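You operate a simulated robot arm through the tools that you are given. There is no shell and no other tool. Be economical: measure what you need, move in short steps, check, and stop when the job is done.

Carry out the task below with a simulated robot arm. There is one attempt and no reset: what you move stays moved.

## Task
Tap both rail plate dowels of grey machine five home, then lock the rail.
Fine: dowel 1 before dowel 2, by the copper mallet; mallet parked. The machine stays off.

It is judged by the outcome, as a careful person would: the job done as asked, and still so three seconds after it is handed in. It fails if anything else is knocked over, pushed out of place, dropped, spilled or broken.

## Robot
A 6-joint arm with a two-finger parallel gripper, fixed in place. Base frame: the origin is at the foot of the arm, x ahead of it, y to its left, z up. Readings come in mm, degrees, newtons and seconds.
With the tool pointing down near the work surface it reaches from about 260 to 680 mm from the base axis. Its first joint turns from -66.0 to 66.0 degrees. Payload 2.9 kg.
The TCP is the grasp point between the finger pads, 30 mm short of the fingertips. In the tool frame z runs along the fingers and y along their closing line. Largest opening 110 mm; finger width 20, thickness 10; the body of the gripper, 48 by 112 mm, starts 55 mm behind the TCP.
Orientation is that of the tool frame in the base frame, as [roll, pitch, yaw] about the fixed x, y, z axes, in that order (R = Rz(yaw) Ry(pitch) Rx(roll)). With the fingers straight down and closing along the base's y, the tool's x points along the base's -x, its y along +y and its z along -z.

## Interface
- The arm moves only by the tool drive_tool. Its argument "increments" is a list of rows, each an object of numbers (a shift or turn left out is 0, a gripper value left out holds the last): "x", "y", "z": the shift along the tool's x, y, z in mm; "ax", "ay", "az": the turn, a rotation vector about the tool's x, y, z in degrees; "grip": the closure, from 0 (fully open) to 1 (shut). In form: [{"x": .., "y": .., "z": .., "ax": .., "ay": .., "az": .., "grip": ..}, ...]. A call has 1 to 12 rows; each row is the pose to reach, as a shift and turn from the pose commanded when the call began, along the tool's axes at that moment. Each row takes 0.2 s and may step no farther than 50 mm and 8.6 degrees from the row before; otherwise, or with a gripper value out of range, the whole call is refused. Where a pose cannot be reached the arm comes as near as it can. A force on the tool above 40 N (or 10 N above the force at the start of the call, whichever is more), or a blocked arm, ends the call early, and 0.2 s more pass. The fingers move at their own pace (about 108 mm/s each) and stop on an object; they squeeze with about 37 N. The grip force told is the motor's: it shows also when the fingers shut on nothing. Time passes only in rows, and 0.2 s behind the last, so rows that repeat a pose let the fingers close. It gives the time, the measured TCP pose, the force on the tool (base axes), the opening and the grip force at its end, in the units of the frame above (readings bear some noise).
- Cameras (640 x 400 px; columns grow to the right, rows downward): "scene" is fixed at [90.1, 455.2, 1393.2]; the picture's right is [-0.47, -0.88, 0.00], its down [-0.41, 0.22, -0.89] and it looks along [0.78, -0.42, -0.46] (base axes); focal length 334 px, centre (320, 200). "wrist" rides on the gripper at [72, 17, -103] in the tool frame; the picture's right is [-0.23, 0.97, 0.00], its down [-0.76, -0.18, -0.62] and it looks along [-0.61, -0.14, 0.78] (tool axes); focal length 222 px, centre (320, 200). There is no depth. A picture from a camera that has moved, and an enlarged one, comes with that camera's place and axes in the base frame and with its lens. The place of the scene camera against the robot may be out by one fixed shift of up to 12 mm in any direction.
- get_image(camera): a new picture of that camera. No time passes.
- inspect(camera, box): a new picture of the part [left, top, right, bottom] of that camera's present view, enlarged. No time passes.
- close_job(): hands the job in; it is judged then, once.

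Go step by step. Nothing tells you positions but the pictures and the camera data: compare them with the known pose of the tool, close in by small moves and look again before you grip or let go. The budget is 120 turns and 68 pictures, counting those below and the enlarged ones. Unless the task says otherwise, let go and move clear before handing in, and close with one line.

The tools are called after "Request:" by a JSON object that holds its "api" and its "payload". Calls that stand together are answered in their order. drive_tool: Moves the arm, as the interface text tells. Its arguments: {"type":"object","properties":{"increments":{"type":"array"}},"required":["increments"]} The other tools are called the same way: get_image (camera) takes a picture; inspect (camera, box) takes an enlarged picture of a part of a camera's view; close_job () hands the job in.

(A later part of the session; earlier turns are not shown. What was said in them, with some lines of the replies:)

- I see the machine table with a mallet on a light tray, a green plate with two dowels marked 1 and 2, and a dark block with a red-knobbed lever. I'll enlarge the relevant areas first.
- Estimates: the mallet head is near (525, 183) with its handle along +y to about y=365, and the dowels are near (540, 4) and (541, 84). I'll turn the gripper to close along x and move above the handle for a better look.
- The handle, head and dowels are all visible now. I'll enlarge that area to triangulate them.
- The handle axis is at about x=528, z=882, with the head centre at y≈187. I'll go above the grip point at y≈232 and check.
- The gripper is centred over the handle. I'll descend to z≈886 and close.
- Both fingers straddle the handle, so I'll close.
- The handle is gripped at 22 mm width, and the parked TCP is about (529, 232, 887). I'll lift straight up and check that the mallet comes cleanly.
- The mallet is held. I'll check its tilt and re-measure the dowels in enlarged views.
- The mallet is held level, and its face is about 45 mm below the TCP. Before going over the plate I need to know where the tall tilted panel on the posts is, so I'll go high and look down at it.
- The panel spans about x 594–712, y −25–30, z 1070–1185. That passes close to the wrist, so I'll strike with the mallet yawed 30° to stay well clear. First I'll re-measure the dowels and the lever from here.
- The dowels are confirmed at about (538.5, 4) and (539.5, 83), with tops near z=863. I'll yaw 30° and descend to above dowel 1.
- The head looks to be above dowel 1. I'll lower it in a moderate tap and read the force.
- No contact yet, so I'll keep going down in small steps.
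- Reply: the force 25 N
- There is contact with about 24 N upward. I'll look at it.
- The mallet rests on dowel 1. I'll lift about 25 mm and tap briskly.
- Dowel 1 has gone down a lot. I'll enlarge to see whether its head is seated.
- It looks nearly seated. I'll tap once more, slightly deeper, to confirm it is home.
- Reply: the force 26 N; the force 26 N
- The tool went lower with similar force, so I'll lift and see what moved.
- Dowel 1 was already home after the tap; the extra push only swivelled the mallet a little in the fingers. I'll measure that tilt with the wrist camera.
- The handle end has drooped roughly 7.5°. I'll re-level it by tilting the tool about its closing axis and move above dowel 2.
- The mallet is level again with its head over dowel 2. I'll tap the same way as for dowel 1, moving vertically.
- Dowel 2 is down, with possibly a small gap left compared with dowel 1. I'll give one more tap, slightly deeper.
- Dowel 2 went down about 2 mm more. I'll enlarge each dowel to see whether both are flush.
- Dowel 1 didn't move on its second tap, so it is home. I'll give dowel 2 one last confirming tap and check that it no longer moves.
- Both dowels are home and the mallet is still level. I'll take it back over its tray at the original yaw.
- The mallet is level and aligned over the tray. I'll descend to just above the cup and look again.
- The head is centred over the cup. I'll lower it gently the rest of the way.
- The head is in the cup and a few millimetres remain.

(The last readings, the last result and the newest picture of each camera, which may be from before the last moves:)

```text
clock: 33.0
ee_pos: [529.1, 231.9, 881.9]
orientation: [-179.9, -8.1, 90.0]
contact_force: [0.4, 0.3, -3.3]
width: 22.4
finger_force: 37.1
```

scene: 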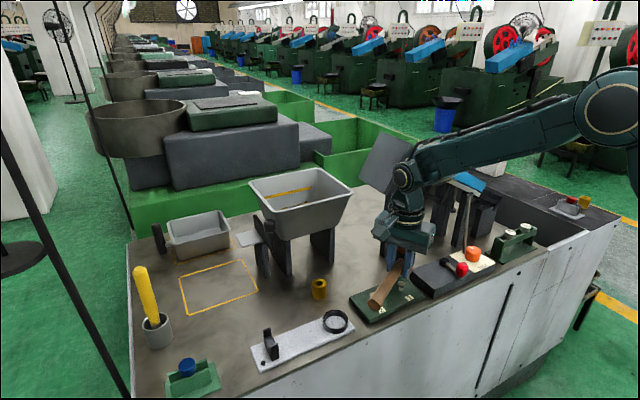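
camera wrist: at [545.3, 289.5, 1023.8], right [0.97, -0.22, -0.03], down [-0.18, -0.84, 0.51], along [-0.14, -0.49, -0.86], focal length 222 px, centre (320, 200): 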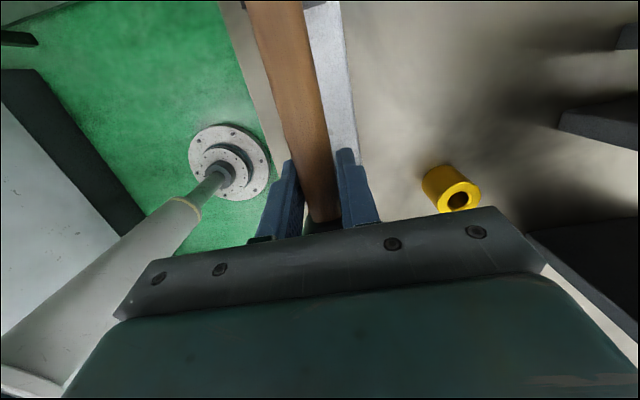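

Request:
{"api": "drive_tool", "payload": {"increments": [{"x": -0.2, "z": 1.3}, {"x": -0.4, "z": 2.6}, {"x": -0.4, "z": 2.6}]}}

Request:
{"api": "inspect", "payload": {"camera": "scene", "box": [240, 270, 370, 375]}}

```text
clock: 33.8
ee_pos: [529.8, 232.1, 880.1]
orientation: [180.0, -8.2, 90.1]
contact_force: [-3.1, -2.7, 7.3]
width: 22.5
finger_force: 37.4
```

```text
3.81 times, centred on (305, 322) of scene
camera zoom: at [89.9, 455.1, 1393.3], right [-0.47, -0.88, 0.0], down [-0.41, 0.22, -0.89], along [0.78, -0.42, -0.46], focal length 1270 px, centre (377, -267)
```

zoom: 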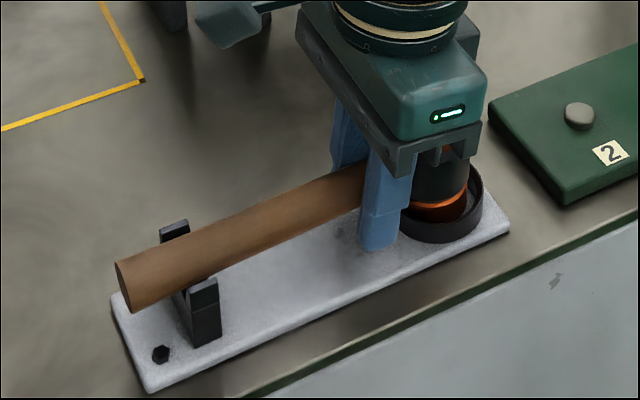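

The weight is now taken by the tray: the head is in the cup and the handle is in the fork. I'll release and look before retreating.

Request:
{"api": "drive_tool", "payload": {"increments": [{"x": 0.15, "z": -1, "grip": 0.95}, {"x": 0.15, "z": -1, "grip": 0.7}, {"x": 0.15, "z": -1, "grip": 0.5}, {"x": 0.15, "z": -1, "grip": 0.45}, {"x": 0.15, "z": -1, "grip": 0.45}]}}

Request:
{"api": "inspect", "payload": {"camera": "scene", "box": [240, 270, 370, 375]}}

```text
clock: 35.0
ee_pos: [529.2, 232.6, 881.2]
orientation: [-180.0, -8.1, 90.0]
contact_force: [1.5, -0.5, 1.2]
width: 60.3
finger_force: 0.0
```

```text
3.81 times, centred on (305, 322) of scene
camera zoom: at [90.1, 455.2, 1393.2], right [-0.47, -0.88, 0.0], down [-0.41, 0.22, -0.89], along [0.78, -0.42, -0.46], focal length 1270 px, centre (377, -267)
```

zoom: 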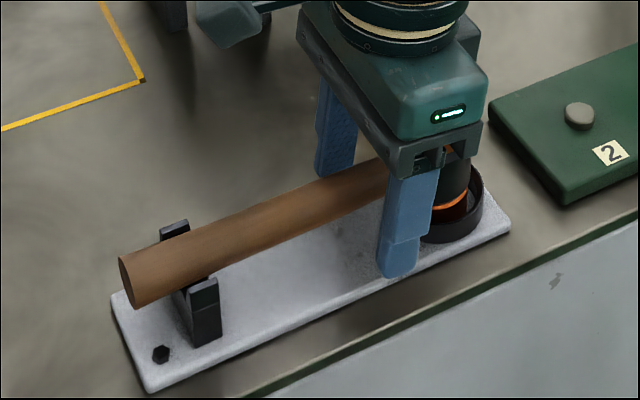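

The mallet settled back to its original parked position. I'll retreat straight up and level the tool.

Request:
{"api": "drive_tool", "payload": {"increments": [{"x": 2.8, "z": -20}, {"x": 7, "z": -50}, {"x": 13.5, "z": -95}, {"x": 19.5, "z": -138, "ay": -4}, {"x": 26, "z": -180, "ay": -8.1}, {"x": 32, "z": -223, "ay": -8.1, "grip": 0.45}, {"x": 32, "z": -223, "ay": -8.1}]}}

Request:
{"api": "get_image", "payload": {"camera": "scene"}}

Request:
{"api": "inspect", "payload": {"camera": "scene", "box": [410, 225, 510, 305]}}

```text
clock: 36.6
ee_pos: [529.3, 232.8, 1107.4]
orientation: [-180.0, -0.1, 90.0]
contact_force: [0.5, 0.2, 0.1]
width: 60.7
finger_force: 0.0
```

```text
19 pictures are left
```

scene: 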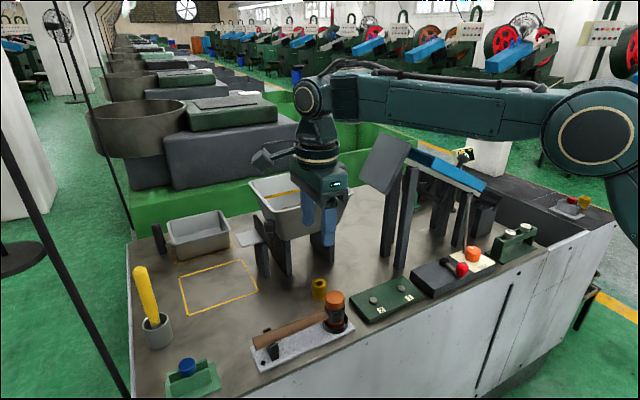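

```text
5.00 times, centred on (460, 265) of scene
camera zoom: at [90.1, 455.2, 1393.2], right [-0.47, -0.88, 0.0], down [-0.41, 0.22, -0.89], along [0.78, -0.42, -0.46], focal length 1667 px, centre (-380, -125)
```

zoom: 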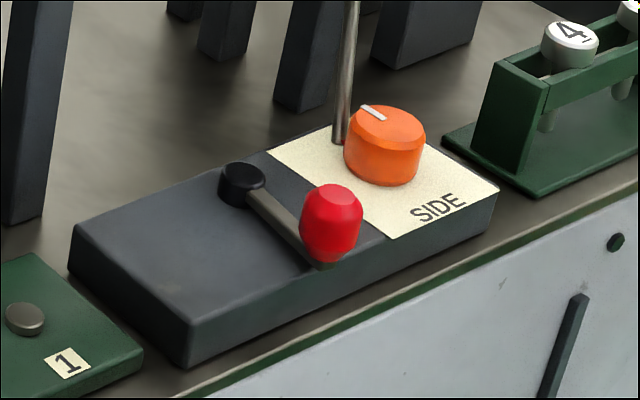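

The mallet is parked and upright. Next is the rail lock: a red-knobbed lever with its pivot near (545, −140) and knob near (487, −126). It points towards the robot and its only free sweep is towards +y, over the dark plate, so I'll go to its −y side with closed fingers.

Request:
{"api": "drive_tool", "payload": {"increments": [{"x": -35, "y": -15, "az": -8.2, "grip": 1}, {"x": -71, "y": -30, "az": -16.4}, {"x": -107, "y": -45, "az": -24.6}, {"x": -142, "y": -55, "az": -32.8}, {"x": -178, "y": -60, "az": -41}, {"x": -213, "y": -60, "az": -49.2}, {"x": -249, "y": -60, "az": -57.4}, {"x": -285, "y": -60, "az": -65.6}, {"x": -320, "y": -60, "az": -73.8}, {"x": -356, "y": -55, "az": -82}, {"x": -392, "y": -50, "az": -90}, {"x": -392, "y": -50, "az": -90}]}}

Request:
{"api": "get_image", "payload": {"camera": "wrist"}}

```text
clock: 39.2
ee_pos: [479.0, -160.1, 1106.9]
orientation: [180.0, 0.0, -180.0]
contact_force: [0.2, -0.9, 0.3]
width: 0.0
finger_force: 37.3
```

```text
17 pictures are left
camera wrist: at [406.8, -143.3, 1209.9], right [0.23, 0.97, 0.0], down [0.76, -0.18, 0.62], along [0.61, -0.14, -0.78], focal length 222 px, centre (320, 200)
```

wrist: 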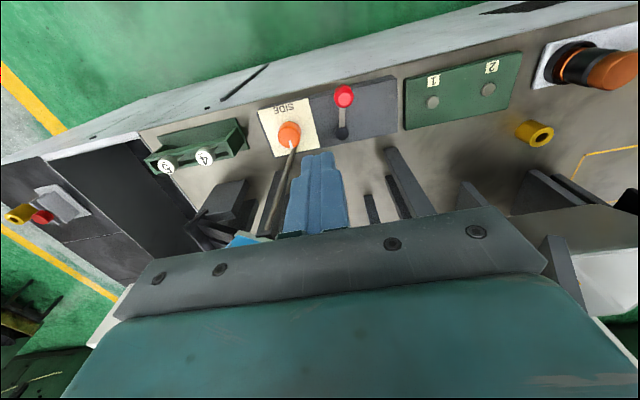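

The knob is confirmed near (487, −128) and the pivot near (546, −140). I'll descend beside the knob on its −y side.

Request:
{"api": "drive_tool", "payload": {"increments": [{"y": -5, "z": 45}, {"y": -5, "z": 90}, {"y": -5, "z": 130}, {"y": -5, "z": 165}, {"y": -5, "z": 189}, {"y": -5, "z": 189}]}}

Request:
{"api": "inspect", "payload": {"camera": "scene", "box": [400, 190, 540, 310]}}

Request:
{"api": "get_image", "payload": {"camera": "wrist"}}

```text
clock: 40.6
ee_pos: [478.8, -165.0, 917.4]
orientation: [-180.0, 0.0, -180.0]
contact_force: [0.0, 0.0, -0.2]
width: 0.0
finger_force: 37.8
```

```text
3.33 times, centred on (470, 250) of scene
camera zoom: at [90.1, 455.2, 1393.2], right [-0.47, -0.88, 0.0], down [-0.41, 0.22, -0.89], along [0.78, -0.42, -0.46], focal length 1112 px, centre (-180, 33)
```

zoom: 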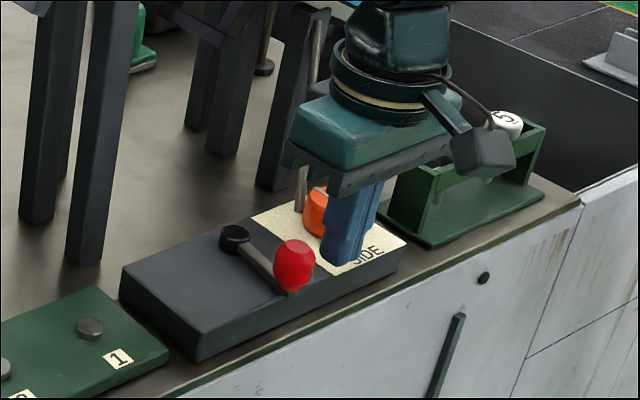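

```text
15 pictures are left
camera wrist: at [406.8, -147.5, 1020.7], right [0.23, 0.97, 0.0], down [0.76, -0.18, 0.62], along [0.61, -0.14, -0.78], focal length 222 px, centre (320, 200)
```

wrist: 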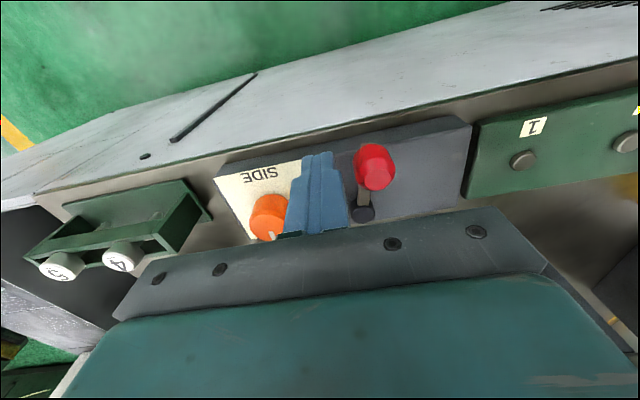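

The finger sits between the dial and the knob. I'll push the knob along its arc towards +y, in stages with force checks.

Request:
{"api": "drive_tool", "payload": {"increments": [{"x": -3, "y": 10}, {"x": -3, "y": 16}, {"x": -2.5, "y": 22}, {"x": -2.5, "y": 28}, {"x": -2.5, "y": 33.3}, {"x": -3.5, "y": 38.5}, {"x": -5, "y": 44}, {"x": -7, "y": 49.7}, {"x": -7, "y": 49.7}]}}

Request:
{"api": "inspect", "payload": {"camera": "scene", "box": [400, 190, 540, 310]}}

```text
clock: 42.6
ee_pos: [485.3, -114.5, 918.1]
orientation: [-180.0, 0.0, 180.0]
contact_force: [-1.0, -0.1, 1.3]
width: 0.0
finger_force: 36.7
```

```text
3.33 times, centred on (470, 250) of scene
camera zoom: at [90.1, 455.2, 1393.2], right [-0.47, -0.88, 0.0], down [-0.41, 0.22, -0.89], along [0.78, -0.42, -0.46], focal length 1112 px, centre (-180, 33)
```

zoom: 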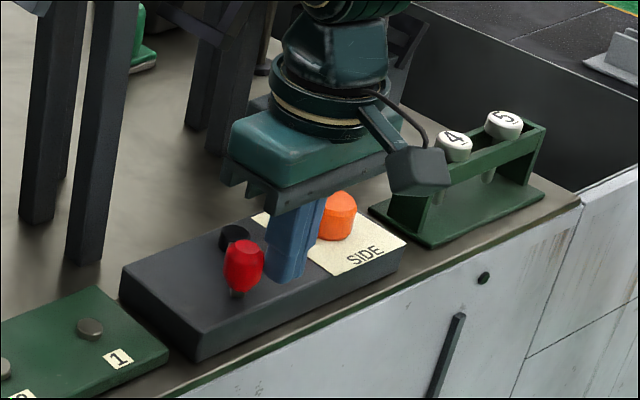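

The lever swings freely that way, so I'll continue along the arc.

Request:
{"api": "drive_tool", "payload": {"increments": [{"x": -4, "y": 8}, {"x": -8.4, "y": 14.8}, {"x": -14, "y": 21}, {"x": -20.5, "y": 26.8}, {"x": -27, "y": 31.5}, {"x": -31, "y": 33.5}, {"x": -35, "y": 35.3}, {"x": -35, "y": 35.3}]}}

Request:
{"api": "inspect", "payload": {"camera": "scene", "box": [400, 190, 540, 310]}}

```text
clock: 44.4
ee_pos: [516.8, -79.7, 915.0]
orientation: [179.9, -0.9, 179.7]
contact_force: [-34.9, -12.6, 5.4]
width: 0.0
finger_force: 37.2
```

```text
3.33 times, centred on (470, 250) of scene
camera zoom: at [89.2, 454.9, 1393.4], right [-0.47, -0.88, 0.0], down [-0.41, 0.22, -0.89], along [0.78, -0.42, -0.46], focal length 1112 px, centre (-180, 33)
```

zoom: 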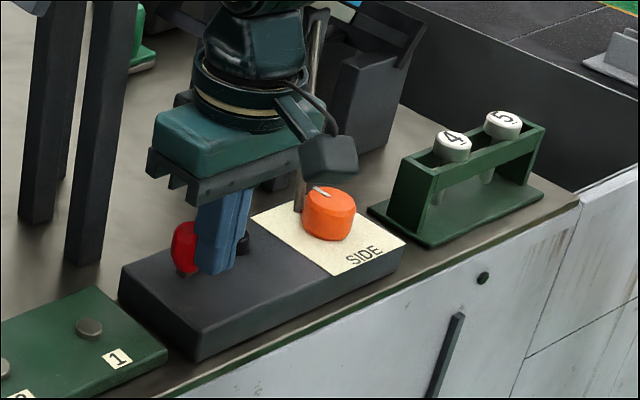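

There is a firm stop at about a quarter turn, with about 35 N against the push. I'll back off the way I came, lift clear and check the lever.

Request:
{"api": "drive_tool", "payload": {"increments": [{"x": 8}, {"x": 20, "y": 0}, {"x": 35, "y": 0}, {"x": 35, "z": -40}, {"x": 40, "z": -85}, {"x": 60, "z": -130}, {"x": 90, "z": -170}, {"x": 120, "z": -210}, {"x": 120, "z": -210}]}}

Request:
{"api": "get_image", "payload": {"camera": "scene"}}

Request:
{"api": "inspect", "payload": {"camera": "scene", "box": [400, 210, 520, 310]}}

Request:
{"api": "get_image", "payload": {"camera": "wrist"}}

```text
clock: 46.4
ee_pos: [400.5, -80.1, 1126.8]
orientation: [180.0, -0.1, 180.0]
contact_force: [0.2, 0.5, -0.5]
width: 0.1
finger_force: 37.2
```

```text
12 pictures are left
```

scene: 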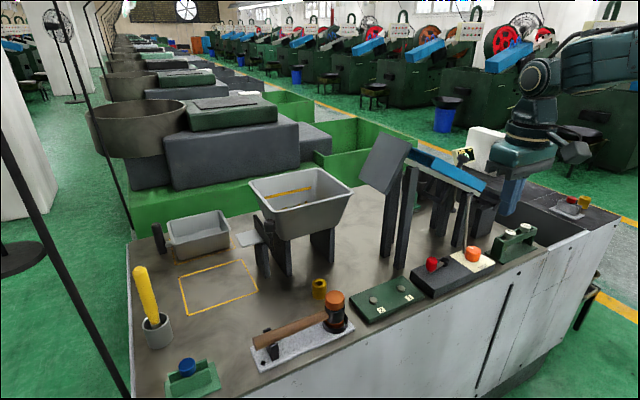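

```text
4.00 times, centred on (460, 260) of scene
camera zoom: at [90.1, 455.2, 1393.2], right [-0.47, -0.88, 0.0], down [-0.41, 0.22, -0.89], along [0.78, -0.42, -0.46], focal length 1334 px, centre (-240, -40)
```

zoom: 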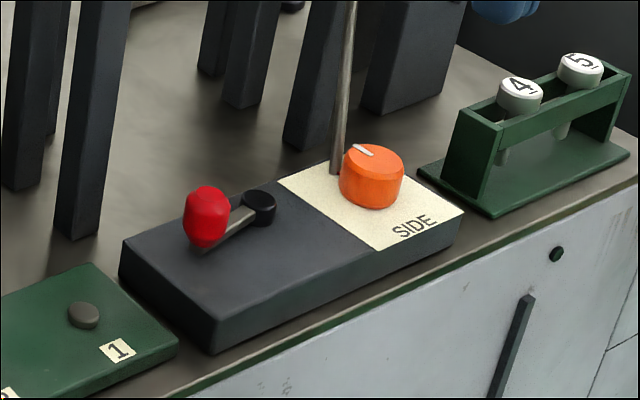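

```text
10 pictures are left
camera wrist: at [328.2, -63.9, 1230.3], right [0.23, 0.97, 0.0], down [0.76, -0.18, 0.62], along [0.61, -0.14, -0.78], focal length 222 px, centre (320, 200)
```

wrist: 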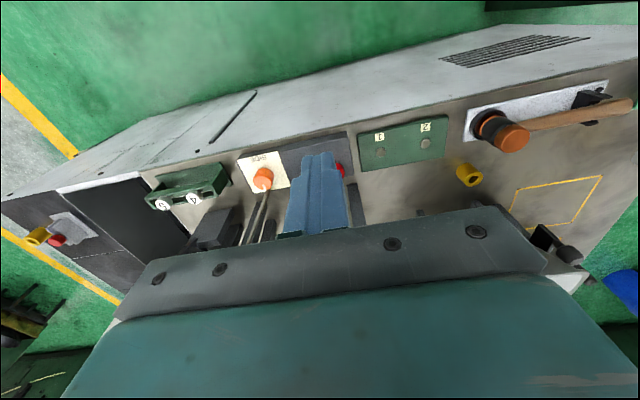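

The lever has swung fully to its stop, and the dial and everything else are unchanged. I'll take one last close look at the mallet and dowels.

Request:
{"api": "inspect", "payload": {"camera": "scene", "box": [240, 260, 440, 385]}}

```text
3.20 times, centred on (340, 322) of scene
camera zoom: at [90.1, 455.2, 1393.2], right [-0.47, -0.88, 0.0], down [-0.41, 0.22, -0.89], along [0.78, -0.42, -0.46], focal length 1067 px, centre (256, -192)
```

zoom: 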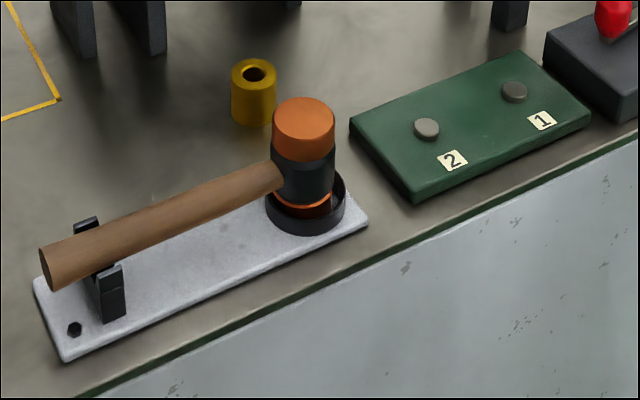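

Both dowels are home, the mallet is parked in its cup and fork, and the lever is at its stop. I'm handing the job in.

Request:
{"api": "close_job", "payload": {}}

```text
The job is handed in.
```

I tapped dowel 1 and then dowel 2 home with the copper mallet, parked the mallet in its cup and fork, swung the rail lever to its stop (no lock marking was visible, so I took the stop as locked), and left the machine off.
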